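You operate a simulated robot arm through the tools that you are given. There is no shell and no other tool. Be economical: measure what you need, move in short steps, check, and stop when the job is done.

You are at the controls of a simulated two-armed robot. One attempt, no reset.

## Task
Lock the wheel, drain the cooling water right out, then refill it to the green band.
Fine: the green valve ends shut; nothing overflows.

It is judged by the outcome, as a careful person would: the job done as asked, and still so three seconds after it is handed in. It fails if anything else is knocked over, pushed out of place, dropped, spilled or broken.

## Robot
Two 7-joint arms with two-finger parallel grippers on one trunk, on a base that drives. Base frame: it is fixed to the floor where the robot stands at the start and does not move with it; the origin is under the middle of the robot, x ahead of it, y to its left, z up; the surface under the hand at the start is at about z = 0.8. Lengths are in m, angles in rad, forces in N, time in s.
The left shoulder is at the start at [0.06, 0.143, 0.926], the right one opposite. With the tool pointing down near the work surface each hand reaches from about 0.32 to 0.74 m from the robot's upright axis, wherever it stands, measured 20 degrees to its own side. Places, roughly: black valve knob [0.5, -0.2, 0.8]; blue button [0.4, -0.4, 0.8]; green valve knob [0.5, -0.3, 0.8]; level glass [0.5, -0.6, 1.1]; red speed lever [0.6, -0.4, 1.1]; red valve knob [0.6, -0.1, 0.8]; short lever [0.8, -0.2, 1.1]; yellow lock bar [0.9, -0.2, 0.8]. Payload 1.57 kg a hand.
The tool frame of a hand sits at the grasp point between the pads (the TCP): z along the fingers, y along the line on which they close. The tips reach 0.03 m beyond it. The gripper opens to 0.11 m. The fingers are 0.024 m wide and 0.012 m thick; the gripper's body (0.048 by 0.112 m) begins 0.078 m behind the TCP.
Orientation is told as [roll, pitch, yaw] about the base's x, y, z axes, in that order, counted from this pose: with the fingers straight down and closing along the base's y, the tool's x points along the base's -x, its y along +y and its z along -z.

## Interface
- The arms move only by the tool send_rows. It takes "left_commands", "right_commands" or both (then of equal length, played together; a hand with none holds still); each is a list of rows, each a list of 7 numbers: the shift along the tool's x, y, z in units of 50 mm (1.0 is 50 mm), then the turn, a rotation vector about the tool's x, y, z in units of 5 degrees (1.0 is 5 degrees), then the gripper command, from -1 (fully open) to 1 (shut), values between in proportion. In form: [[x, y, z, wx, wy, wz, grip], ...]. A call has 1 to 20 rows; each row shifts and turns the commanded pose from where the row before left it, along the tool's axes as they then stand. A call with a number of a shift or a turn outside -1 to 1 is refused whole. Each row takes 0.2 s and may step no farther than 0.05 m and 0.15 rad from the row before; otherwise, or with a gripper value out of range, the whole call is refused. Where a pose cannot be reached the arm comes as near as it can. A force on the tool above 50 N (or 10 N above the force at the start of the call, whichever is more), or a blocked arm, ends the call early, and 0.2 s more pass. Each finger travels about 0.045 m/s and halts on what it meets, pressing with about 21 N; the grip force reading is that of the motor and also rises with nothing between the fingers. The clock runs only during rows and for 0.2 s after the last one: add rows that do not move to give the fingers time. The reply holds the time, the measured pose of the TCP, the force on the tool along the base axes, the opening and the grip force, in the units named above and with some noise, with the torque about the TCP (base axes, N m) and any sound that the robot's microphone picked up.
- Cameras (640 x 400 px; columns grow to the right, rows downward): "scene" is now at [0.0362, -0.0364, 1.5433]; the picture's right is [-0.55, -0.84, 0.00], its down [-0.58, 0.38, -0.73] and it looks along [0.61, -0.40, -0.69] (base axes); focal length 281 px, centre (320, 200). "left" rides on the left gripper at [0.07, -0.016, -0.141] in its tool frame; the picture's right is [0.23, 0.97, 0.00], its down [-0.86, 0.20, -0.48] and it looks along [-0.47, 0.11, 0.88] (tool axes); focal length 222 px, centre (320, 200). "right" rides on the right gripper at [0.07, 0.016, -0.141] in its tool frame; the picture's right is [-0.23, 0.97, 0.00], its down [-0.86, -0.20, -0.48] and it looks along [-0.47, -0.11, 0.88] (tool axes); focal length 222 px, centre (320, 200). There is no depth. A picture from a camera that has moved, and an enlarged one, comes with that camera's place and axes in the base frame and with its lens. The place of the scene camera against the robot may be out by one fixed shift of up to 0.012 m in any direction.
- capture(camera): a new picture of that camera. It takes no simulated time.
- raise_lower(by): slides the trunk up (or, below 0, down) by that many m; the arms and the scene camera ride with it, the base frame stays. It gives what a move gives, with no picture.
- drive_base(legs): drives the robot by 1 to 6 legs, each [ahead, left, turn to the left] in m, m and rad, along the robot's own axes; the way and the turn of a leg run together, so that a leg with both is an arc; at most 1.5 m and 3.142 rad a leg. The arms and the cameras ride along, it lands a little off, and it stops where it bumps. It gives what a move gives.
- pan_tilt(pan, tilt): turns the head with the scene camera to pan (to the left, within 1.501 rad either way) and tilt (down, from -0.506 to 1.204), counted from straight ahead of the robot. It gives what a move gives.
- close_up(camera, box): a new picture of the part [left, top, right, bottom] of that camera's present view, enlarged. It takes no simulated time.
- job_done(): hands the job in; it is judged then, once.

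Go step by step. Nothing tells you exact positions but the pictures and the camera data: compare them with the known pose of the tool, close in by small moves and look again before you grip or let go. The budget is 120 turns and 108 pictures, counting those below and the enlarged ones. Unless the task says otherwise, let go and move clear before handing in, and close with one line.

The tools are called after "Emit:" as name(argument=value, ...) on one line, values as JSON. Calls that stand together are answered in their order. send_rows: Moves the arms, as the interface text tells. Its arguments: {"type":"object","properties":{"left_commands":{"type":"array","items":{"type":"array","items":{"type":"number"}}},"right_commands":{"type":"array","items":{"type":"array","items":{"type":"number"}}}},"required":[]} The other tools are called the same way: raise_lower (by) slides the trunk up or down; drive_base (legs) drives the base; pan_tilt (pan, tilt) turns the head that bears the scene camera; capture (camera) takes a picture; close_up (camera, box) takes an enlarged picture of a part of a camera's view; job_done () hands the job in.

At the start:

```text
time_s: 0.0
left_tcp_pos: [0.4612, -0.0139, 0.9992]
left_tool_rot: [-0.001, 0.001, 0.0]
left_ft_force: [0.2, -0.3, -0.1]
left_torque: [0.0, -0.02, 0.02]
left_width: 0.11
left_grasp_force: 0.0
right_tcp_pos: [0.37, -0.4589, 0.9998]
right_tool_rot: [-0.001, 0.0, 0.0]
right_ft_force: [0.4, 0.0, 1.0]
right_torque: [-0.03, 0.03, -0.01]
right_width: 0.1098
right_grasp_force: 0.0
trunk travel left (down, up): [-0.525, 0.065]
robot x, y, heading: [0.0019, -0.0022, -0.0]
head pan, tilt: [-0.578, 0.757]
```

scene: 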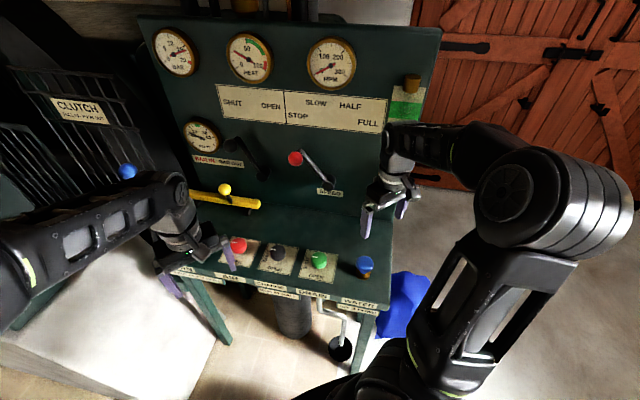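
right: 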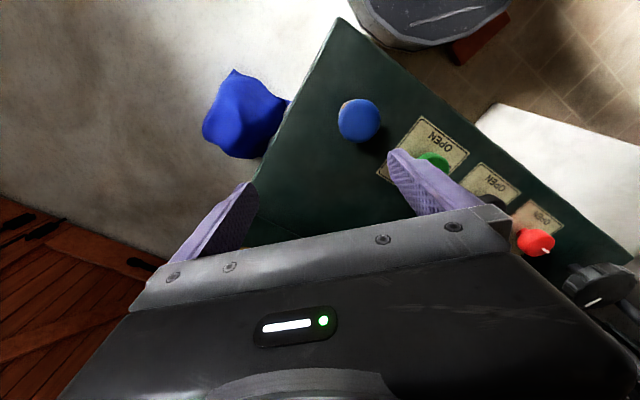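
left: 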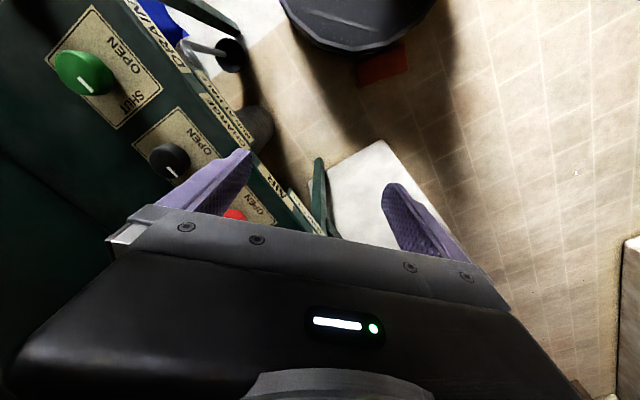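

I see a control panel with gauges, levers, a yellow lock bar, three valve knobs and a blue button. I'll read the labels first with close-ups.

Emit:
close_up(camera="scene", box=[150, 220, 400, 376])

Emit:
close_up(camera="scene", box=[140, 20, 300, 120])

Emit:
close_up(camera="scene", box=[160, 110, 320, 210])

Emit:
close_up(camera="scene", box=[280, 60, 440, 160])

```text
2.56 times, centred on (275, 298) of scene
camera zoom: at [0.0362, -0.0364, 1.5433], right [-0.55, -0.84, 0.0], down [-0.58, 0.38, -0.73], along [0.61, -0.4, -0.69], focal length 718 px, centre (435, -51)
```

zoom: 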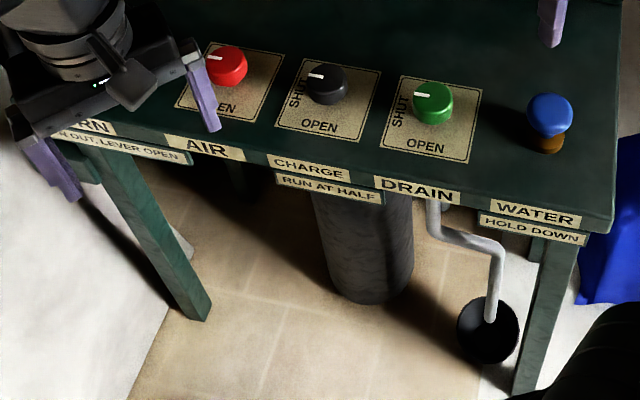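

```text
4.00 times, centred on (220, 70) of scene
camera zoom: at [0.0362, -0.0364, 1.5433], right [-0.55, -0.84, 0.0], down [-0.58, 0.38, -0.73], along [0.61, -0.4, -0.69], focal length 1122 px, centre (720, 720)
```

zoom: 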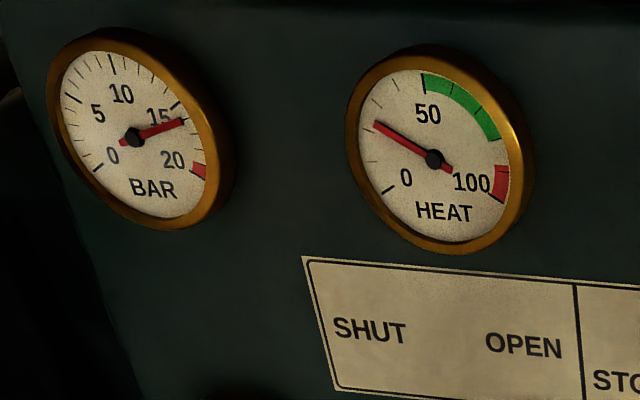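

```text
4.00 times, centred on (240, 160) of scene
camera zoom: at [0.0362, -0.0364, 1.5433], right [-0.55, -0.84, 0.0], down [-0.58, 0.38, -0.73], along [0.61, -0.4, -0.69], focal length 1122 px, centre (640, 360)
```

zoom: 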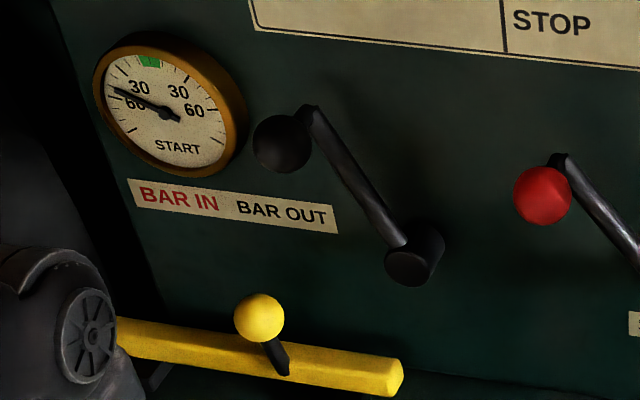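

```text
4.00 times, centred on (360, 110) of scene
camera zoom: at [0.0362, -0.0364, 1.5433], right [-0.55, -0.84, 0.0], down [-0.58, 0.38, -0.73], along [0.61, -0.4, -0.69], focal length 1122 px, centre (160, 560)
```

zoom: 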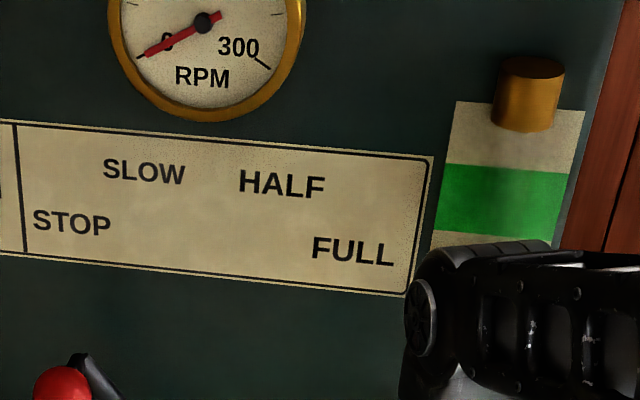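

The bar, knobs and button are labelled. I need to see the wheel and where the bar ends, so I'll turn the head left.

Emit:
pan_tilt(pan=-0.15, tilt=0.55)

Emit:
capture(camera="scene")

```text
time_s: 0.9
left_tcp_pos: [0.4611, -0.0144, 1.0008]
left_tool_rot: [-0.001, -0.001, 0.0]
left_ft_force: [0.1, -0.3, 0.6]
left_torque: [0.01, 0.0, 0.0]
left_width: 0.1101
left_grasp_force: 0.0
right_tcp_pos: [0.3686, -0.4586, 0.9996]
right_tool_rot: [0.001, 0.0, -0.001]
right_ft_force: [0.2, -0.1, 0.1]
right_torque: [-0.02, 0.02, 0.03]
right_width: 0.1101
right_grasp_force: 0.1
trunk travel left (down, up): [-0.525, 0.065]
robot x, y, heading: [-0.0003, -0.0026, 0.002]
head pan, tilt: [-0.15, 0.55]
```

```text
100 pictures are left
camera scene: at [0.0558, -0.0048, 1.5613], right [-0.15, -0.99, 0.0], down [-0.52, 0.08, -0.85], along [0.84, -0.13, -0.52], focal length 281 px, centre (320, 200)
```

scene: 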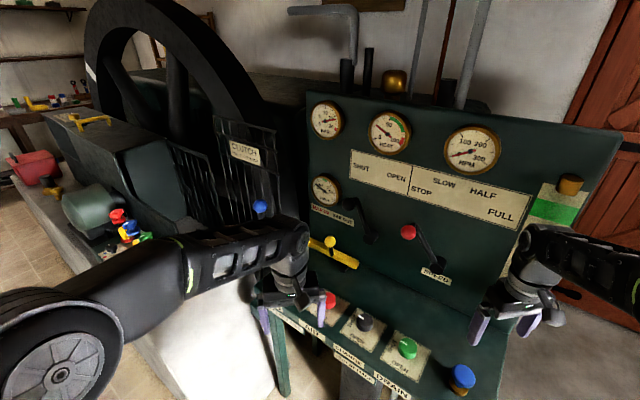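

The left forearm hides the bar's left part. I'll move the left hand off to the left and back, and the right hand back a little.

Emit:
send_rows(left_commands=[[0.3, 0.8, 0, 0, 0, 0, -1], [0.3, 0.8, 0, 0, 0, 0, -1], [0.3, 0.8, 0, 0, 0, 0, -1], [0.3, 0.8, 0, 0, 0, 0, -1], [0.0, 0.8, 0, 0, 0, 0, -1], [0, 0.8, 0, 0, 0, 0, -1]], right_commands=[[0.3, 0.3, 0, 0, 0, 0, -1], [0.3, 0.3, 0, 0, 0, 0, -1], [0.2, 0.3, 0, 0, 0, 0, -1], [0, 0.3, 0, 0, 0, 0, -1], [0, 0.3, 0, 0, 0, 0, -1], [0, 0.3, 0, 0, 0, 0, -1]])

Emit:
capture(camera="scene")

```text
time_s: 2.3
left_tcp_pos: [0.4015, 0.2236, 1.0006]
left_tool_rot: [0.0, -0.001, -0.001]
left_ft_force: [-0.1, -1.0, 0.4]
left_torque: [-0.02, 0.01, -0.04]
left_width: 0.1102
left_grasp_force: 0.2
right_tcp_pos: [0.3301, -0.3678, 0.9991]
right_tool_rot: [-0.001, -0.002, 0.0]
right_ft_force: [0.0, 0.0, -0.2]
right_torque: [-0.05, 0.0, 0.05]
right_width: 0.1099
right_grasp_force: 0.0
trunk travel left (down, up): [-0.525, 0.065]
robot x, y, heading: [0.0006, 0.0011, -0.003]
head pan, tilt: [-0.15, 0.55]
```

```text
99 pictures are left
camera scene: at [0.0556, -0.0038, 1.5613], right [-0.15, -0.99, 0.0], down [-0.52, 0.08, -0.85], along [0.84, -0.13, -0.52], focal length 281 px, centre (320, 200)
```

scene: 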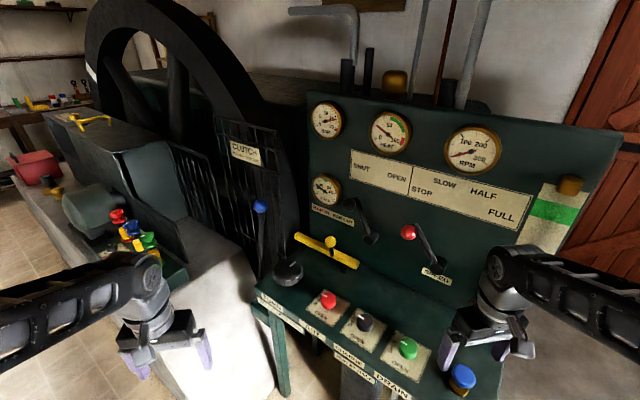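

Emit:
close_up(camera="scene", box=[240, 160, 400, 260])

Emit:
close_up(camera="scene", box=[240, 260, 480, 400])

Emit:
close_up(camera="scene", box=[480, 150, 640, 250])

```text
4.00 times, centred on (320, 210) of scene
camera zoom: at [0.0556, -0.0038, 1.5613], right [-0.15, -0.99, 0.0], down [-0.52, 0.08, -0.85], along [0.84, -0.13, -0.52], focal length 1122 px, centre (320, 160)
```

zoom: 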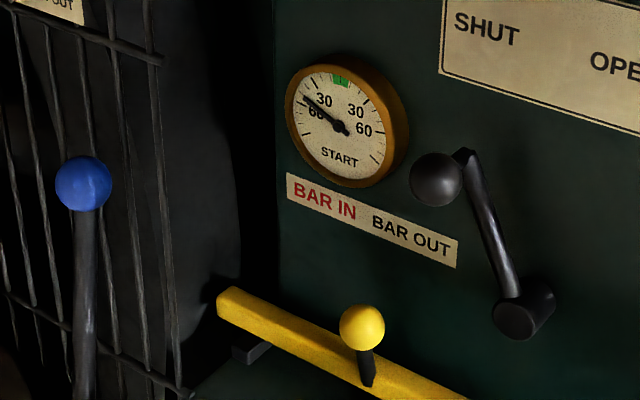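

```text
2.67 times, centred on (360, 330) of scene
camera zoom: at [0.0556, -0.0038, 1.5613], right [-0.15, -0.99, 0.0], down [-0.52, 0.08, -0.85], along [0.84, -0.13, -0.52], focal length 748 px, centre (213, -147)
```

zoom: 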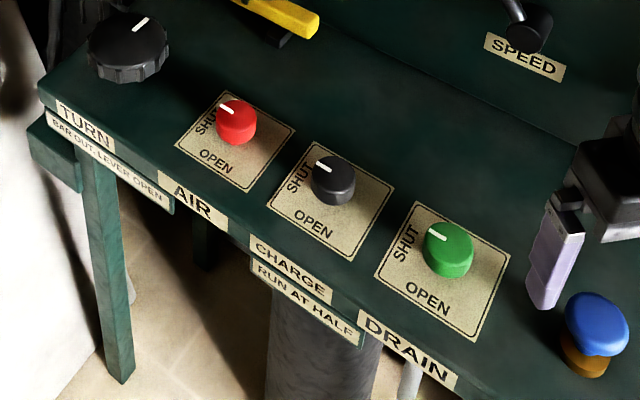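

```text
4.00 times, centred on (560, 200) of scene
camera zoom: at [0.0556, -0.0038, 1.5613], right [-0.15, -0.99, 0.0], down [-0.52, 0.08, -0.85], along [0.84, -0.13, -0.52], focal length 1122 px, centre (-640, 200)
```

zoom: 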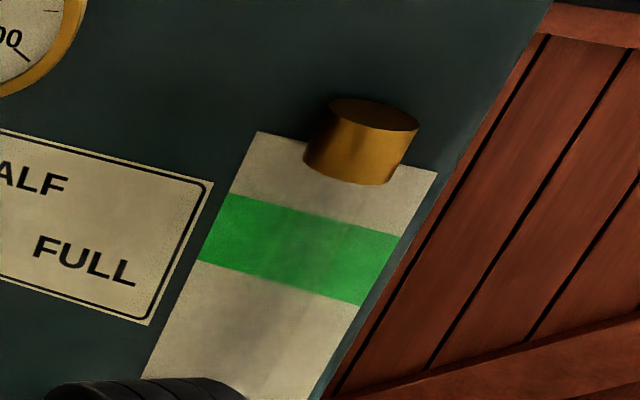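

The wheel bar is slid out, to the right, so it must go left to BAR IN. The panel is yawed about 45° to me, with the bar ball near [0.855, -0.167, 0.88] and the green knob near [0.445, -0.304]. I'll turn to face the panel, then shift left and a bit ahead.

Emit:
drive_base(legs=[[0, 0, -0.785], [0, 0.22, 0], [0.06, 0, 0]])

Emit:
pan_tilt(pan=0.1, tilt=0.6)

Emit:
capture(camera="scene")

```text
time_s: 5.2
left_tcp_pos: [0.4501, -0.1221, 1.0]
left_tool_rot: [-0.003, 0.002, -0.801]
left_ft_force: [0.4, -0.2, -0.4]
left_torque: [0.0, 0.0, -0.03]
left_width: 0.1101
left_grasp_force: 0.1
right_tcp_pos: [-0.0225, -0.4841, 0.9991]
right_tool_rot: [0.001, 0.0, -0.8]
right_ft_force: [1.1, 0.4, -0.2]
right_torque: [-0.01, -0.02, -0.02]
right_width: 0.1099
right_grasp_force: 0.1
trunk travel left (down, up): [-0.525, 0.065]
robot x, y, heading: [0.0113, 0.0047, -0.795]
head pan, tilt: [-0.15, 0.55]
stopped in leg 2: the robot was blocked; the commanded pose is now the measured one
```

```text
time_s: 6.0
left_tcp_pos: [0.4489, -0.1233, 0.9993]
left_tool_rot: [-0.001, 0.002, -0.803]
left_ft_force: [0.7, 0.8, 0.6]
left_torque: [-0.01, 0.01, 0.0]
left_width: 0.11
left_grasp_force: 0.0
right_tcp_pos: [-0.0245, -0.4834, 0.9985]
right_tool_rot: [0.0, 0.0, -0.799]
right_ft_force: [0.1, -0.3, 0.6]
right_torque: [-0.03, -0.02, -0.02]
right_width: 0.1098
right_grasp_force: 0.0
trunk travel left (down, up): [-0.525, 0.065]
robot x, y, heading: [0.0081, 0.0074, -0.8]
head pan, tilt: [0.099, 0.6]
```

```text
95 pictures are left
camera scene: at [0.0527, -0.0179, 1.5568], right [-0.64, -0.76, 0.0], down [-0.43, 0.36, -0.83], along [0.63, -0.53, -0.56], focal length 281 px, centre (320, 200)
```

scene: 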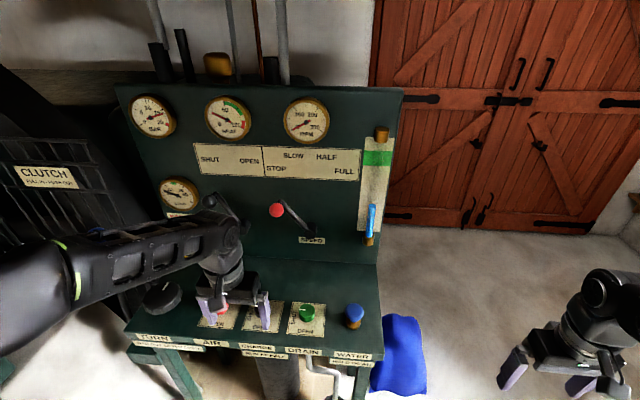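

Strafing left was blocked at once. I'll look down and left for what blocks the base.

Emit:
pan_tilt(pan=0.9, tilt=1.0)

Emit:
capture(camera="scene")

Emit:
pan_tilt(pan=0.1, tilt=1.2)

Emit:
capture(camera="scene")

```text
time_s: 7.1
left_tcp_pos: [0.4492, -0.1231, 1.0]
left_tool_rot: [0.0, 0.0, -0.801]
left_ft_force: [-0.7, -0.4, 0.4]
left_torque: [0.01, -0.02, 0.0]
left_width: 0.11
left_grasp_force: 0.1
right_tcp_pos: [-0.0244, -0.4853, 0.9992]
right_tool_rot: [0.001, 0.0, -0.8]
right_ft_force: [-0.3, -0.5, -1.2]
right_torque: [-0.02, 0.0, 0.0]
right_width: 0.1099
right_grasp_force: 0.1
trunk travel left (down, up): [-0.525, 0.065]
robot x, y, heading: [0.0105, 0.0102, -0.8]
head pan, tilt: [0.901, 1.0]
```

```text
94 pictures are left
camera scene: at [0.0543, 0.0459, 1.5248], right [0.1, -0.99, 0.0], down [-0.84, -0.08, -0.54], along [0.54, 0.05, -0.84], focal length 281 px, centre (320, 200)
```

scene: 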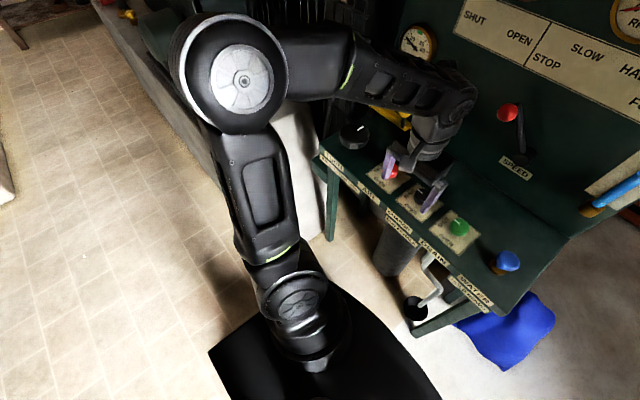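

```text
time_s: 8.2
left_tcp_pos: [0.4487, -0.124, 1.0005]
left_tool_rot: [0.0, 0.001, -0.801]
left_ft_force: [0.0, 0.8, 0.5]
left_torque: [-0.01, 0.0, 0.01]
left_width: 0.1099
left_grasp_force: 0.0
right_tcp_pos: [-0.0251, -0.4839, 0.9986]
right_tool_rot: [0.001, 0.0, -0.8]
right_ft_force: [0.4, -0.6, -0.4]
right_torque: [0.0, -0.02, 0.02]
right_width: 0.1098
right_grasp_force: 0.0
trunk travel left (down, up): [-0.525, 0.065]
robot x, y, heading: [0.0086, 0.0082, -0.8]
head pan, tilt: [0.099, 1.201]
```

```text
93 pictures are left
camera scene: at [0.0278, 0.003, 1.5122], right [-0.64, -0.77, 0.0], down [-0.71, 0.6, -0.36], along [0.28, -0.23, -0.93], focal length 281 px, centre (320, 200)
```

scene: 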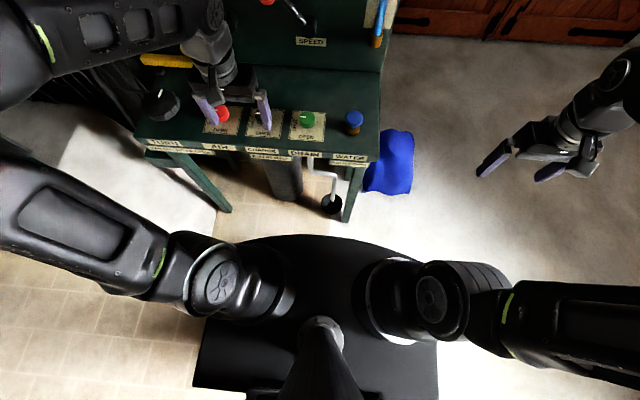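

The floor to the left looks clear, so I'll try a small strafe to see whether it really blocks.

Emit:
drive_base(legs=[[0, 0.06, 0]])

```text
time_s: 9.2
left_tcp_pos: [0.4936, -0.0814, 0.9996]
left_tool_rot: [-0.003, -0.001, -0.802]
left_ft_force: [-0.4, -0.2, 0.4]
left_torque: [0.0, 0.03, 0.03]
left_width: 0.1101
left_grasp_force: 0.1
right_tcp_pos: [0.0199, -0.4412, 1.0]
right_tool_rot: [-0.001, 0.0, -0.802]
right_ft_force: [-0.8, 0.2, 0.4]
right_torque: [-0.04, 0.04, 0.04]
right_width: 0.1102
right_grasp_force: 0.0
trunk travel left (down, up): [-0.525, 0.065]
robot x, y, heading: [0.0478, 0.0524, -0.797]
head pan, tilt: [0.099, 1.201]
```

That moved fine, so I'll go on in steps.

Emit:
drive_base(legs=[[0, 0.06, 0]])

Emit:
capture(camera="scene")

```text
time_s: 10.2
left_tcp_pos: [0.5369, -0.0378, 1.0006]
left_tool_rot: [-0.002, 0.001, -0.801]
left_ft_force: [0.5, -0.4, 0.0]
left_torque: [-0.02, -0.03, 0.01]
left_width: 0.1097
left_grasp_force: 0.1
right_tcp_pos: [0.0638, -0.4, 0.9985]
right_tool_rot: [-0.003, 0.0, -0.8]
right_ft_force: [0.1, 0.6, 0.2]
right_torque: [-0.06, 0.04, 0.01]
right_width: 0.1098
right_grasp_force: 0.1
trunk travel left (down, up): [-0.525, 0.065]
robot x, y, heading: [0.094, 0.0897, -0.796]
head pan, tilt: [0.099, 1.201]
```

```text
92 pictures are left
camera scene: at [0.1161, 0.0889, 1.5122], right [-0.64, -0.77, 0.0], down [-0.71, 0.6, -0.36], along [0.28, -0.23, -0.93], focal length 281 px, centre (320, 200)
```

scene: 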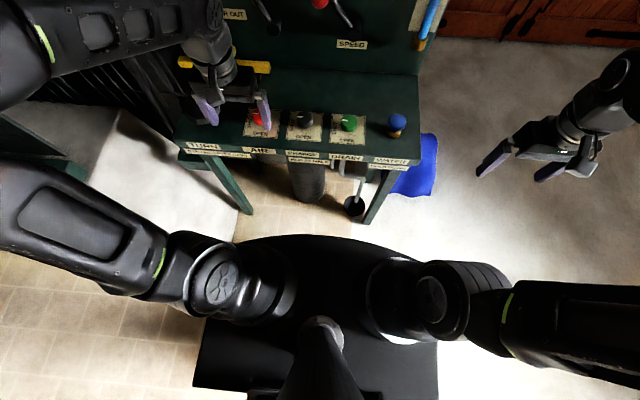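

Going on, ahead first and then a bit more left.

Emit:
drive_base(legs=[[0.07, 0, 0]])

Emit:
drive_base(legs=[[0, 0.06, 0]])

Emit:
pan_tilt(pan=0.3, tilt=0.6)

Emit:
capture(camera="scene")

```text
time_s: 11.2
left_tcp_pos: [0.5865, -0.0905, 0.9991]
left_tool_rot: [0.0, 0.001, -0.802]
left_ft_force: [1.2, -0.4, 0.1]
left_torque: [0.05, 0.01, 0.04]
left_width: 0.11
left_grasp_force: 0.0
right_tcp_pos: [0.1131, -0.4503, 0.9983]
right_tool_rot: [-0.002, 0.001, -0.798]
right_ft_force: [-0.8, -0.4, -0.7]
right_torque: [0.03, 0.01, 0.01]
right_width: 0.1098
right_grasp_force: 0.1
trunk travel left (down, up): [-0.525, 0.065]
robot x, y, heading: [0.1447, 0.0403, -0.798]
head pan, tilt: [0.099, 1.201]
```

```text
time_s: 12.2
left_tcp_pos: [0.6295, -0.0461, 1.0001]
left_tool_rot: [-0.002, 0.001, -0.802]
left_ft_force: [-0.4, -0.1, -0.2]
left_torque: [-0.06, 0.03, 0.01]
left_width: 0.11
left_grasp_force: 0.0
right_tcp_pos: [0.1563, -0.4074, 0.9989]
right_tool_rot: [-0.001, 0.001, -0.801]
right_ft_force: [1.2, 0.1, 0.0]
right_torque: [-0.07, 0.0, -0.01]
right_width: 0.11
right_grasp_force: 0.0
trunk travel left (down, up): [-0.525, 0.065]
robot x, y, heading: [0.1872, 0.0853, -0.8]
head pan, tilt: [0.099, 1.201]
```

```text
time_s: 13.2
left_tcp_pos: [0.6287, -0.0481, 1.0004]
left_tool_rot: [0.0, -0.001, -0.802]
left_ft_force: [0.9, 0.7, -0.5]
left_torque: [-0.01, 0.02, -0.02]
left_width: 0.11
left_grasp_force: 0.1
right_tcp_pos: [0.1545, -0.4086, 0.9991]
right_tool_rot: [0.001, 0.0, -0.803]
right_ft_force: [-0.5, -1.0, -0.3]
right_torque: [-0.02, 0.0, -0.01]
right_width: 0.1101
right_grasp_force: 0.0
trunk travel left (down, up): [-0.525, 0.065]
robot x, y, heading: [0.1902, 0.0817, -0.803]
head pan, tilt: [0.3, 0.6]
```

```text
91 pictures are left
camera scene: at [0.2422, 0.0722, 1.5567], right [-0.48, -0.88, 0.0], down [-0.5, 0.27, -0.82], along [0.72, -0.4, -0.57], focal length 281 px, centre (320, 200)
```

scene: 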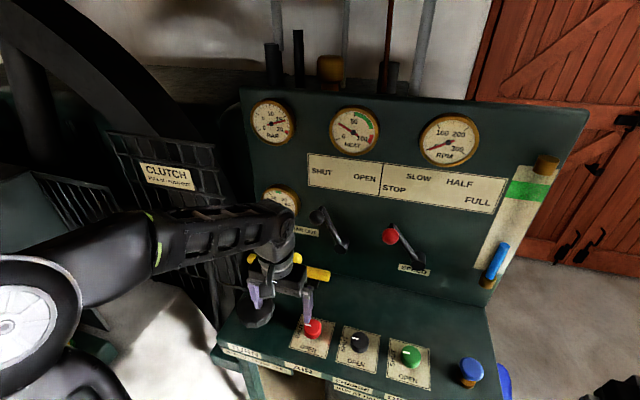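

The bar ball is now within reach of the left hand, but the black short lever sits just above it. So I'll come in with the fingers tilted 45° forward, staying below that lever.

Emit:
send_rows(left_commands=[[-0.8, 0.4, 0, 0, 0, 0, -0.4], [-0.8, 0.4, 0, 0, 0, 0, -0.4], [-0.6, 0.4, 0, 0, 0, 0, -0.4], [0, 0, 0, 0, -1, 0, -0.4], [0, 0, 0, 0, -1, 0, -0.4], [0, 0, 0, 0, -1, 0, -0.4], [0, 0, 0, 0, -1, 0, -0.4], [0, 0, 0, 0, -1, 0, -0.4], [0, 0, 0, 0, -1, 0, -0.4], [0, 0, 0, 0, -1, 0, -0.4], [0, 0, 0, 0, -1, 0, -0.4], [0, 0, 0, 0, -1, 0, -0.4], [0, 0, 0, 0, -1, 0, -0.4]])

Emit:
capture(camera="left")

Emit:
capture(camera="scene")

```text
time_s: 15.9
left_tcp_pos: [0.7517, -0.0829, 0.9995]
left_tool_rot: [0.01, -0.818, -0.798]
left_ft_force: [0.1, 0.3, 0.8]
left_torque: [-0.03, 0.0, -0.03]
left_width: 0.077
left_grasp_force: 0.0
left hand out of reach, approached as far as the arm can: row 13
right_tcp_pos: [0.1548, -0.4081, 0.9989]
right_tool_rot: [0.001, -0.002, -0.799]
right_ft_force: [-0.3, 0.6, -0.2]
right_torque: [0.02, 0.01, -0.02]
right_width: 0.11
right_grasp_force: 0.0
trunk travel left (down, up): [-0.525, 0.065]
robot x, y, heading: [0.1902, 0.0847, -0.801]
head pan, tilt: [0.3, 0.6]
```

```text
90 pictures are left
camera left: at [0.6319, 0.0125, 1.0452], right [0.58, 0.8, -0.16], down [0.3, -0.03, 0.95], along [0.75, -0.6, -0.26], focal length 222 px, centre (320, 200)
```

left: 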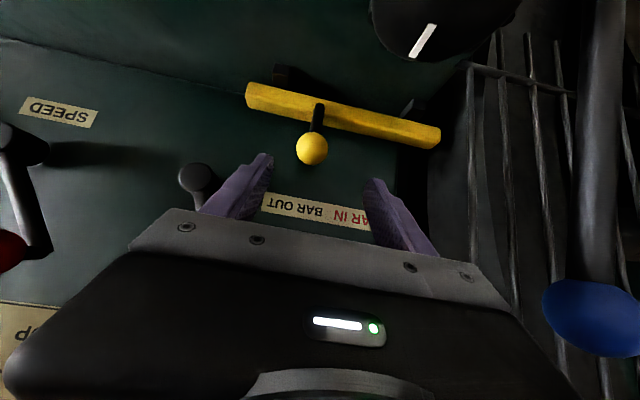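

```text
89 pictures are left
camera scene: at [0.2424, 0.0724, 1.5568], right [-0.48, -0.88, 0.0], down [-0.5, 0.27, -0.83], along [0.72, -0.4, -0.56], focal length 281 px, centre (320, 200)
```

scene: 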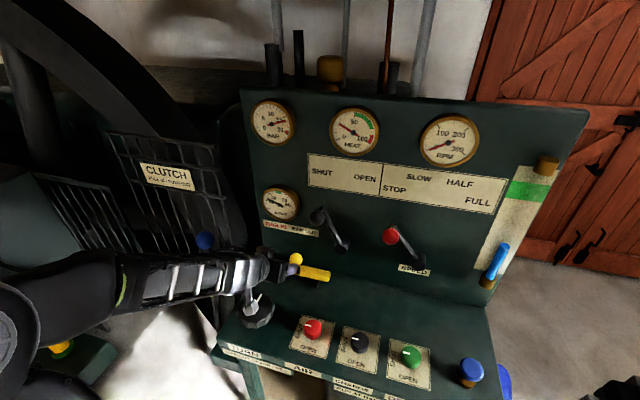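

The left camera places the ball almost exactly along the finger axis, about 0.15 m ahead. I'll advance 0.10 m and look again.

Emit:
send_rows(left_commands=[[0, 0, 0, 0, 1, 0, -0.4], [-0.06, -0.04, 0.5, 0, 0, 0, -0.4], [-0.06, -0.04, 0.5, 0, 0, 0, -0.4], [-0.06, -0.04, 0.5, 0, 0, 0, -0.4], [-0.06, -0.04, 0.5, 0, 0, 0, -0.4]])

Emit:
capture(camera="left")

Emit:
close_up(camera="scene", box=[200, 180, 360, 280])

```text
time_s: 17.1
left_tcp_pos: [0.8035, -0.1406, 0.9321]
left_tool_rot: [0.016, -0.731, -0.798]
left_ft_force: [-0.3, -0.2, -0.4]
left_torque: [0.04, -0.01, -0.01]
left_width: 0.0772
left_grasp_force: 0.0
left hand out of reach, approached as far as the arm can: row 1
right_tcp_pos: [0.1553, -0.4088, 0.9984]
right_tool_rot: [0.0, -0.001, -0.8]
right_ft_force: [-0.4, 0.7, 0.0]
right_torque: [0.01, 0.05, -0.03]
right_width: 0.1099
right_grasp_force: 0.0
trunk travel left (down, up): [-0.525, 0.065]
robot x, y, heading: [0.191, 0.0802, -0.802]
head pan, tilt: [0.3, 0.6]
```

```text
88 pictures are left
camera left: at [0.6876, -0.0478, 0.9904], right [0.57, 0.81, -0.14], down [0.36, -0.09, 0.93], along [0.74, -0.58, -0.34], focal length 222 px, centre (320, 200)
```

left: 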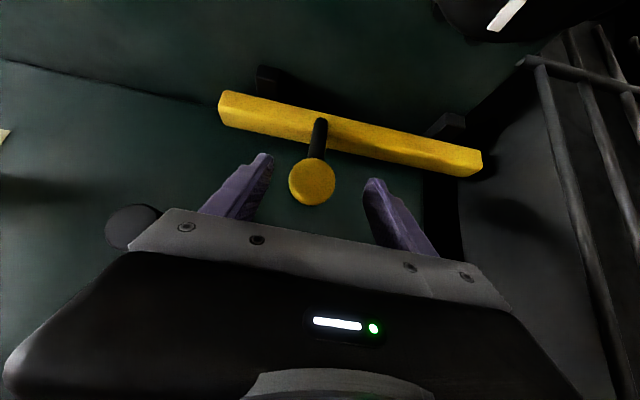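

```text
4.00 times, centred on (280, 230) of scene
camera zoom: at [0.2431, 0.072, 1.5568], right [-0.48, -0.88, 0.0], down [-0.5, 0.27, -0.82], along [0.72, -0.4, -0.57], focal length 1122 px, centre (480, 80)
```

zoom: 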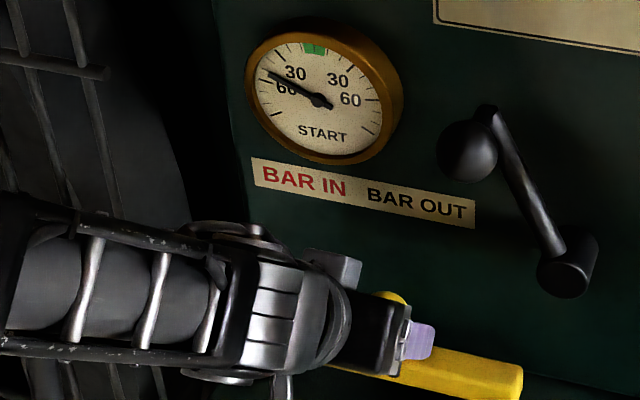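

The ball is centred between the fingers, at about [0.843, -0.183, 0.90]. I'll advance the remaining 0.055 m to straddle it.

Emit:
send_rows(left_commands=[[-0.2, 0, 0.4, 0, 0, 0, -0.4], [-0.2, 0, 0.4, 0, 0, 0, -0.4], [0, 0, 0.3, 0, 0, 0, -0.4]])

Emit:
capture(camera="left")

```text
time_s: 17.9
left_tcp_pos: [0.8379, -0.1754, 0.9039]
left_tool_rot: [0.012, -0.732, -0.799]
left_ft_force: [0.9, -0.1, -0.6]
left_torque: [0.03, 0.02, -0.01]
left_width: 0.0771
left_grasp_force: 0.0
right_tcp_pos: [0.1555, -0.4089, 0.9989]
right_tool_rot: [-0.001, 0.0, -0.801]
right_ft_force: [0.7, -0.3, -0.1]
right_torque: [-0.02, -0.01, -0.01]
right_width: 0.1098
right_grasp_force: 0.0
trunk travel left (down, up): [-0.525, 0.065]
robot x, y, heading: [0.1885, 0.0844, -0.806]
head pan, tilt: [0.3, 0.6]
```

```text
86 pictures are left
camera left: at [0.7223, -0.0848, 0.9626], right [0.57, 0.81, -0.14], down [0.36, -0.09, 0.93], along [0.74, -0.58, -0.34], focal length 222 px, centre (320, 200)
```

left: 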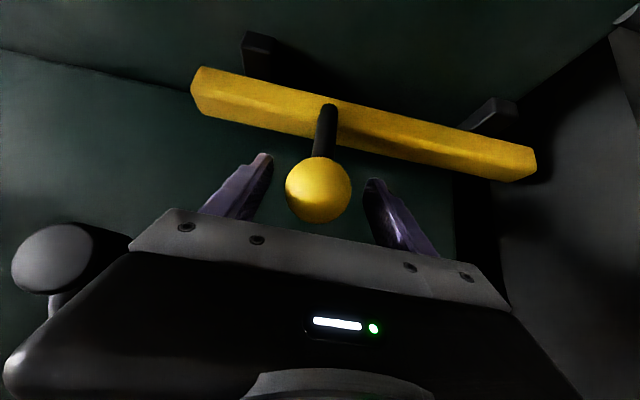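

The ball is straddled. I'll push left (tool +y) in small rows.

Emit:
send_rows(left_commands=[[0, 0.3, 0, 0, 0, 0, -0.4], [0, 0.3, 0, 0, 0, 0, -0.4], [0, 0.3, 0, 0, 0, 0, -0.4], [0, 0.3, 0, 0, 0, 0, -0.4], [0, 0.3, 0, 0, 0, 0, -0.4]])

Emit:
capture(camera="left")

```text
time_s: 19.1
left_tcp_pos: [0.892, -0.1221, 0.9064]
left_tool_rot: [0.013, -0.731, -0.798]
left_ft_force: [0.3, 0.2, -0.1]
left_torque: [0.0, 0.0, 0.01]
left_width: 0.077
left_grasp_force: 0.0
right_tcp_pos: [0.1548, -0.4086, 0.999]
right_tool_rot: [0.0, 0.001, -0.801]
right_ft_force: [-0.7, 0.4, 0.1]
right_torque: [-0.04, -0.02, 0.0]
right_width: 0.11
right_grasp_force: 0.0
trunk travel left (down, up): [-0.525, 0.065]
robot x, y, heading: [0.1892, 0.0853, -0.799]
head pan, tilt: [0.3, 0.6]
```

```text
85 pictures are left
camera left: at [0.7771, -0.0308, 0.9646], right [0.57, 0.81, -0.14], down [0.36, -0.09, 0.93], along [0.74, -0.58, -0.34], focal length 222 px, centre (320, 200)
```

left: 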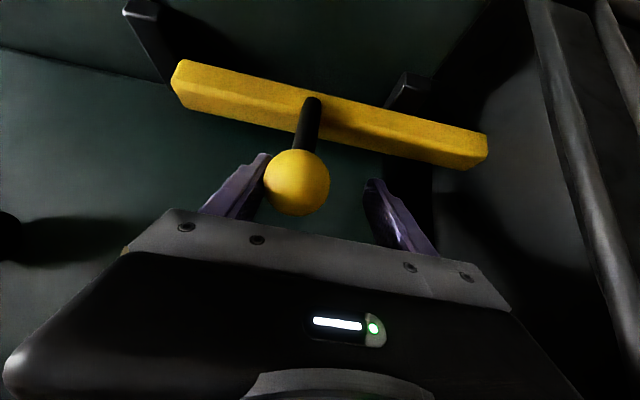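

The bar slides freely with the ball, so I'll keep pushing.

Emit:
send_rows(left_commands=[[0, 0.25, 0, 0, 0, 0, -0.4], [0, 0.25, 0, 0, 0, 0, -0.4], [0, 0.25, 0, 0, 0, 0, -0.4], [0, 0.25, 0, 0, 0, 0, -0.4]])

Emit:
capture(camera="left")

Emit:
capture(camera="scene")

```text
time_s: 20.0
left_tcp_pos: [0.9032, -0.1132, 0.905]
left_tool_rot: [-0.011, -0.73, -0.807]
left_ft_force: [-14.3, -7.8, 2.6]
left_torque: [0.01, 0.14, 0.09]
left_width: 0.0917
left_grasp_force: 8.4
right_tcp_pos: [0.1514, -0.408, 0.9991]
right_tool_rot: [0.002, 0.0, -0.807]
right_ft_force: [0.6, 0.0, 0.4]
right_torque: [-0.04, 0.01, 0.0]
right_width: 0.11
right_grasp_force: 0.1
trunk travel left (down, up): [-0.525, 0.065]
robot x, y, heading: [0.1914, 0.0851, -0.809]
head pan, tilt: [0.3, 0.6]
stopped in row 4 (left hand): the force on the tool passed its limit at 58 N (the readings are from after the stop); the commanded pose is now the measured one
```

```text
84 pictures are left
camera left: at [0.7912, -0.0185, 0.9654], right [0.59, 0.79, -0.16], down [0.37, -0.09, 0.93], along [0.72, -0.61, -0.34], focal length 222 px, centre (320, 200)
```

left: 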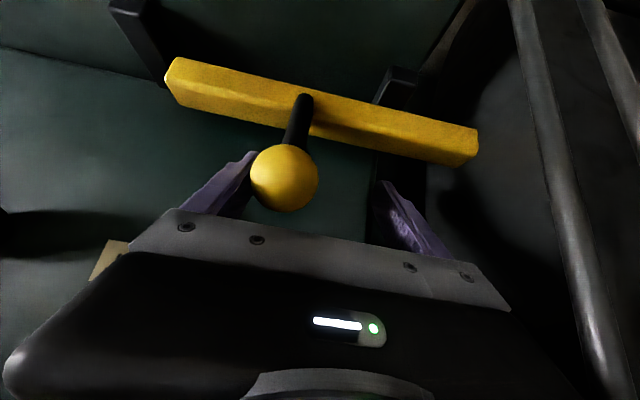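

```text
83 pictures are left
camera scene: at [0.2403, 0.0721, 1.557], right [-0.48, -0.88, 0.0], down [-0.49, 0.27, -0.83], along [0.72, -0.4, -0.56], focal length 281 px, centre (320, 200)
```

scene: 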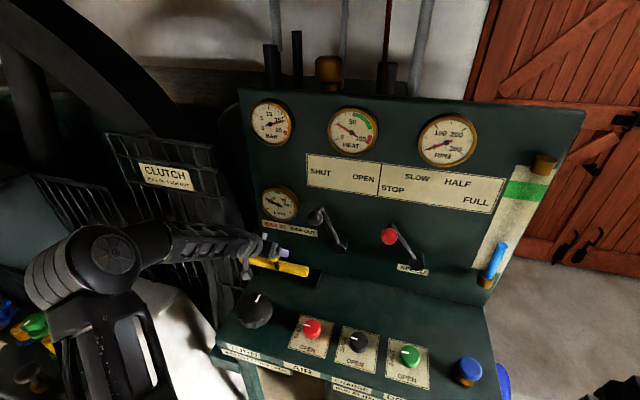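

It stopped with a force spike, which is either the end stop or the wheel. I'll back the hand off to look at where the bar and ball stand against the label.

Emit:
send_rows(left_commands=[[0, -0.3, 0, 0, 0, 0, -0.4], [0, 0, -0.6, 0, 0, 0, -0.4], [0, 0, -0.8, 0, 0, 0, -0.4], [0, 0, -0.8, 0, 0, 0, -0.4], [0, 0.4, -0.8, 0, 0, 0, -0.4], [0, 0.4, -0.5, 0, 0, 0, -0.4]])

Emit:
close_up(camera="scene", box=[200, 180, 360, 280])

Emit:
capture(camera="left")

```text
time_s: 21.4
left_tcp_pos: [0.841, -0.0177, 1.033]
left_tool_rot: [-0.014, -0.718, -0.81]
left_ft_force: [-8.2, -30.7, -20.6]
left_torque: [-0.24, 0.72, -1.02]
left_width: 0.0528
left_grasp_force: 0.0
right_tcp_pos: [0.1516, -0.4128, 0.9963]
right_tool_rot: [0.001, 0.004, -0.806]
right_ft_force: [-0.7, -0.7, -0.4]
right_torque: [-0.02, 0.03, 0.02]
right_width: 0.1101
right_grasp_force: 0.1
trunk travel left (down, up): [-0.525, 0.065]
robot x, y, heading: [0.1892, 0.0837, -0.802]
head pan, tilt: [0.3, 0.6]
```

```text
4.00 times, centred on (280, 230) of scene
camera zoom: at [0.2429, 0.0657, 1.5562], right [-0.48, -0.87, 0.0], down [-0.49, 0.28, -0.82], along [0.72, -0.4, -0.57], focal length 1122 px, centre (480, 80)
```

zoom: 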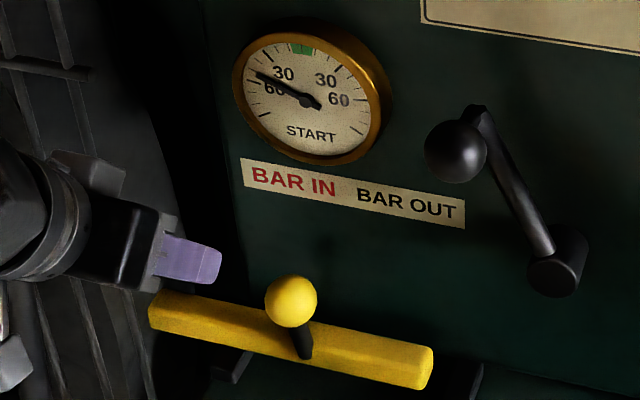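

```text
81 pictures are left
camera left: at [0.7299, 0.0779, 1.0937], right [0.6, 0.79, -0.16], down [0.38, -0.1, 0.92], along [0.71, -0.61, -0.36], focal length 222 px, centre (320, 200)
```

left: 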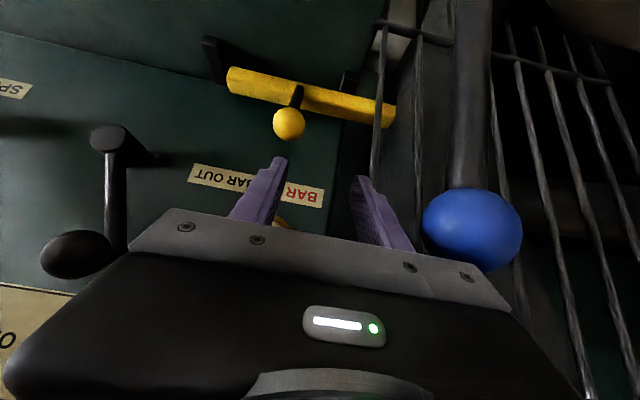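

The left finger is touching the blue clutch lever, so I'll back off to the right at once.

Emit:
send_rows(left_commands=[[0, -0.6, 0, 0, 0, 0, -0.4], [0, -0.6, 0, 0, 0, 0, -0.4]])

Emit:
capture(camera="left")

Emit:
capture(camera="scene")

```text
time_s: 22.0
left_tcp_pos: [0.8033, -0.0492, 1.0386]
left_tool_rot: [-0.003, -0.728, -0.799]
left_ft_force: [-0.5, 0.9, 1.1]
left_torque: [0.06, -0.02, 0.01]
left_width: 0.0769
left_grasp_force: 0.1
right_tcp_pos: [0.1523, -0.4095, 0.9985]
right_tool_rot: [0.003, 0.0, -0.801]
right_ft_force: [-0.3, 0.7, -0.4]
right_torque: [0.03, 0.01, -0.01]
right_width: 0.11
right_grasp_force: 0.0
trunk travel left (down, up): [-0.525, 0.065]
robot x, y, heading: [0.1884, 0.0853, -0.803]
head pan, tilt: [0.3, 0.6]
```

```text
80 pictures are left
camera left: at [0.6898, 0.0452, 1.0977], right [0.58, 0.8, -0.15], down [0.37, -0.09, 0.93], along [0.73, -0.59, -0.34], focal length 222 px, centre (320, 200)
```

left: 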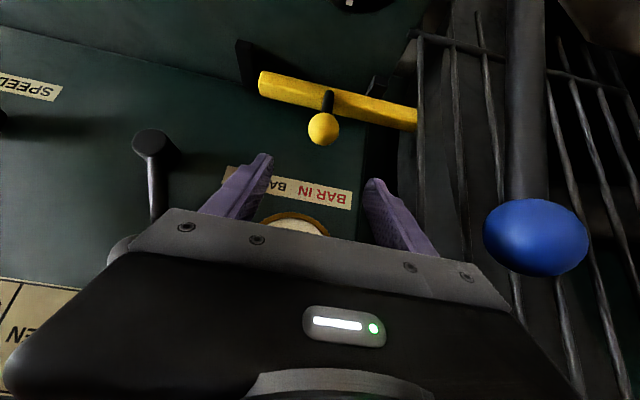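

```text
79 pictures are left
camera scene: at [0.2417, 0.0713, 1.5569], right [-0.48, -0.88, 0.0], down [-0.5, 0.27, -0.82], along [0.72, -0.4, -0.57], focal length 281 px, centre (320, 200)
```

scene: 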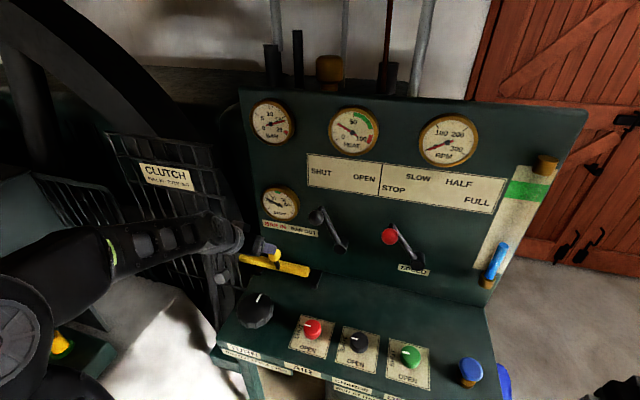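

The clutch lever's position matches the earlier views to within 1 cm, so it wasn't displaced. Next I'll withdraw the left hand to the right and back, to inspect the bar end against the wheel.

Emit:
send_rows(left_commands=[[0, -0.6, 0, 0, 0, 0, -0.4], [0.3, -0.6, -0.3, 0, 0, 0, -0.4], [0.6, -0.3, -0.53, 0, 0, 0, -0.4], [0.6, 0, -0.53, 0, 0.5, 0, -0.4], [0.6, 0, -0.53, 0, 1, 0, -0.4], [0, 0, 0, 0, 1, 0, -0.4], [0, 0, 0, 0, 1, 0, -0.4], [0, 0, 0, 0, 1, 0, -0.4], [0, 0, 0, 0, 1, 0, -0.4], [0, 0, 0, 0, 1, 0, -0.4], [0, 0, 0, 0, 1, 0, -0.4]])

Emit:
pan_tilt(pan=0.6, tilt=0.5)

Emit:
capture(camera="scene")

```text
time_s: 24.4
left_tcp_pos: [0.6508, 0.0014, 1.039]
left_tool_rot: [-0.004, -0.072, -0.806]
left_ft_force: [0.3, 0.1, -0.8]
left_torque: [-0.03, -0.01, -0.01]
left_width: 0.0775
left_grasp_force: 0.0
right_tcp_pos: [0.1526, -0.4082, 0.9987]
right_tool_rot: [-0.001, 0.0, -0.805]
right_ft_force: [0.1, -0.8, 0.6]
right_torque: [-0.02, 0.01, -0.01]
right_width: 0.1098
right_grasp_force: 0.1
trunk travel left (down, up): [-0.525, 0.065]
robot x, y, heading: [0.1905, 0.0827, -0.802]
head pan, tilt: [0.3, 0.6]
```

```text
time_s: 25.2
left_tcp_pos: [0.6512, 0.0007, 1.0383]
left_tool_rot: [-0.005, -0.073, -0.807]
left_ft_force: [0.2, -0.6, 0.1]
left_torque: [0.01, -0.03, 0.02]
left_width: 0.0772
left_grasp_force: 0.1
right_tcp_pos: [0.1526, -0.4092, 0.9987]
right_tool_rot: [0.001, 0.0, -0.804]
right_ft_force: [0.3, -0.5, 0.0]
right_torque: [0.0, -0.01, 0.01]
right_width: 0.1099
right_grasp_force: 0.1
trunk travel left (down, up): [-0.525, 0.065]
robot x, y, heading: [0.1895, 0.0903, -0.804]
head pan, tilt: [0.6, 0.499]
```

```text
78 pictures are left
camera scene: at [0.2534, 0.0959, 1.5658], right [-0.2, -0.98, 0.0], down [-0.47, 0.1, -0.88], along [0.86, -0.18, -0.48], focal length 281 px, centre (320, 200)
```

scene: 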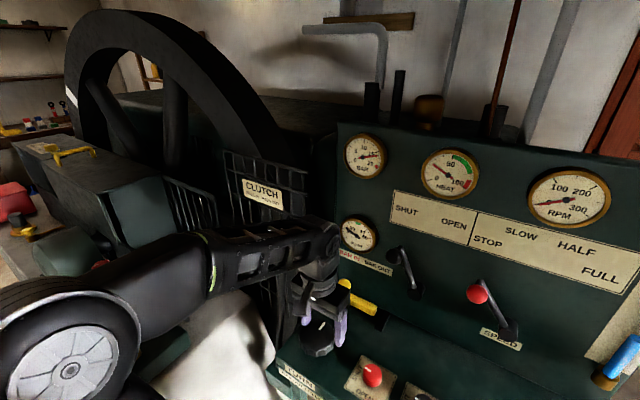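

Emit:
send_rows(left_commands=[[0.4, -0.7, 0, 0, 0, 0, -0.4], [0.4, -0.7, 0, 0, 0, 0, -0.4], [0.4, -0.7, 0, 0, 0, 0, -0.4], [0.4, -0.7, 0, 0, 0, 0, -0.4], [0, -0.7, 0, 0, 0, 0, -0.4], [0, -0.7, 0, 0, 0, 0, -0.4]])

Emit:
close_up(camera="scene", box=[240, 200, 420, 312])

Emit:
capture(camera="scene")

```text
time_s: 26.6
left_tcp_pos: [0.4449, -0.0887, 1.0334]
left_tool_rot: [-0.003, -0.072, -0.805]
left_ft_force: [-0.3, -0.5, 0.7]
left_torque: [0.02, -0.02, 0.0]
left_width: 0.077
left_grasp_force: 0.0
right_tcp_pos: [0.1522, -0.4095, 0.9989]
right_tool_rot: [0.0, -0.001, -0.805]
right_ft_force: [0.6, -0.6, -0.4]
right_torque: [0.06, 0.01, 0.0]
right_width: 0.1103
right_grasp_force: 0.1
trunk travel left (down, up): [-0.525, 0.065]
robot x, y, heading: [0.1853, 0.0868, -0.804]
head pan, tilt: [0.6, 0.499]
```

```text
3.56 times, centred on (330, 256) of scene
camera zoom: at [0.2533, 0.0954, 1.5659], right [-0.2, -0.98, 0.0], down [-0.47, 0.1, -0.88], along [0.86, -0.18, -0.48], focal length 998 px, centre (284, 1)
```

zoom: 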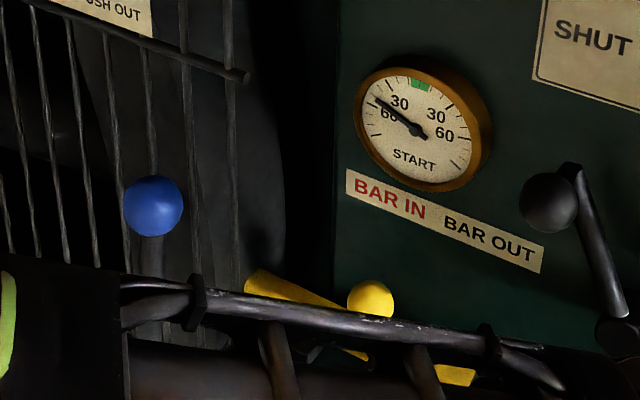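

```text
76 pictures are left
camera scene: at [0.2533, 0.0954, 1.5659], right [-0.2, -0.98, 0.0], down [-0.47, 0.1, -0.88], along [0.86, -0.18, -0.48], focal length 281 px, centre (320, 200)
```

scene: 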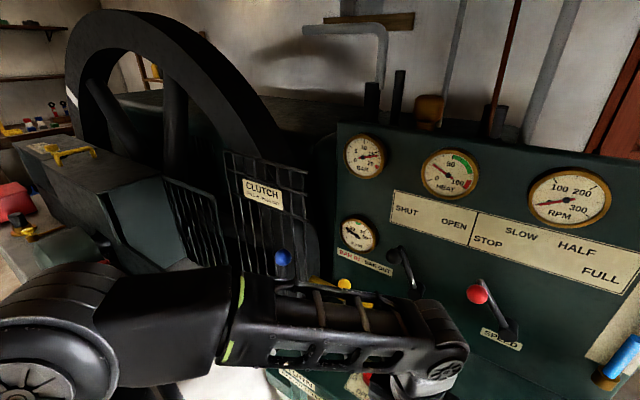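

The ball now stands under BAR IN. To check the bar's end against the wheel I'll bring the left hand camera back over it.

Emit:
send_rows(left_commands=[[0, 0.7, 0, 0, 0, 0, -0.4], [0, 0.7, 0, 0, 0, 0, -0.4], [-0.4, 0.7, 0, 0, 0, 0, -0.4], [-0.4, 0.7, 0, 0, 0, 0, -0.4], [-0.4, 0.7, 0, 0, 0, 0, -0.4], [-0.4, 0.7, 0, 0, 0, 0, -0.4], [-0.4, 0, 0, 0, 0, 0, -0.4], [-0.4, 0, 0, 0, 0, 0, -0.4]])

Emit:
capture(camera="left")

```text
time_s: 28.4
left_tcp_pos: [0.6798, -0.0288, 1.0412]
left_tool_rot: [-0.004, -0.072, -0.805]
left_ft_force: [-0.4, 0.3, 0.4]
left_torque: [0.01, 0.0, 0.01]
left_width: 0.0769
left_grasp_force: 0.0
right_tcp_pos: [0.1529, -0.4089, 0.9981]
right_tool_rot: [0.0, 0.0, -0.806]
right_ft_force: [-0.6, -0.2, 0.3]
right_torque: [0.03, 0.01, -0.02]
right_width: 0.1099
right_grasp_force: 0.1
trunk travel left (down, up): [-0.525, 0.065]
robot x, y, heading: [0.1873, 0.0845, -0.801]
head pan, tilt: [0.6, 0.499]
```

```text
75 pictures are left
camera left: at [0.6114, 0.0187, 1.1773], right [0.55, 0.84, -0.02], down [0.71, -0.45, 0.54], along [0.44, -0.31, -0.84], focal length 222 px, centre (320, 200)
```

left: 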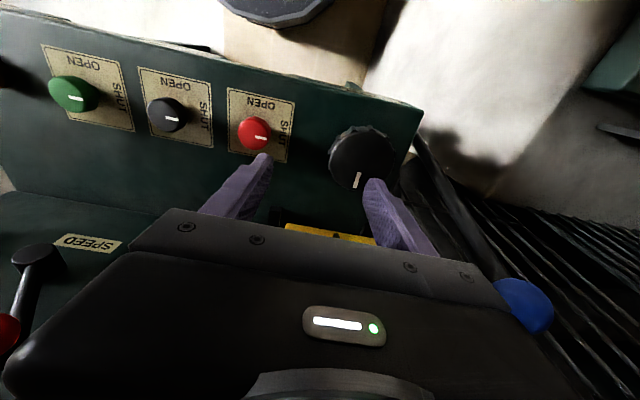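

Emit:
send_rows(left_commands=[[0, 0, 0, 0, -1, 0, -0.4], [0, 0, 0, 0, -1, 0, -0.4], [0, 0, 0, 0, -1, 0, -0.4], [0, 0, 0, 0, -1, 0, -0.4], [0, 0, 0, 0, -1, 0, -0.4], [0, 0, 0, 0, -1, 0, -0.4], [0, 0, 0, 0, -1, 0, -0.4]])

Emit:
close_up(camera="left", box=[220, 20, 520, 207])

```text
time_s: 30.0
left_tcp_pos: [0.6775, -0.0275, 1.0411]
left_tool_rot: [-0.006, -0.686, -0.801]
left_ft_force: [0.2, -0.3, 0.1]
left_torque: [0.01, -0.03, 0.02]
left_width: 0.077
left_grasp_force: 0.1
right_tcp_pos: [0.1525, -0.4093, 0.9987]
right_tool_rot: [0.001, 0.002, -0.805]
right_ft_force: [1.3, 0.4, 0.3]
right_torque: [0.01, -0.04, 0.03]
right_width: 0.1101
right_grasp_force: 0.0
trunk travel left (down, up): [-0.525, 0.065]
robot x, y, heading: [0.1872, 0.0826, -0.805]
head pan, tilt: [0.6, 0.499]
```

```text
2.13 times, centred on (370, 114) of left
camera zoom: at [0.5663, 0.0644, 1.1071], right [0.58, 0.8, -0.15], down [0.39, -0.12, 0.91], along [0.71, -0.59, -0.38], focal length 474 px, centre (213, 384)
```

zoom: 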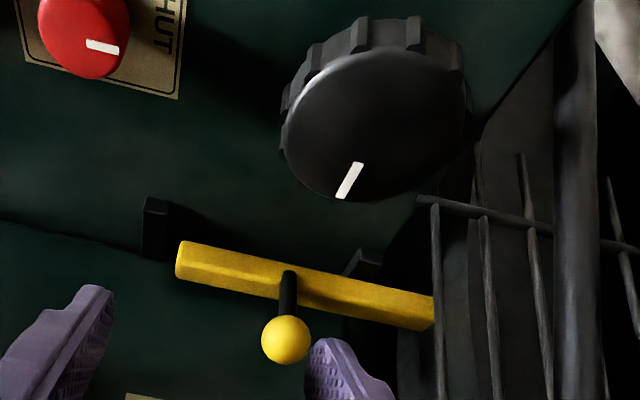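

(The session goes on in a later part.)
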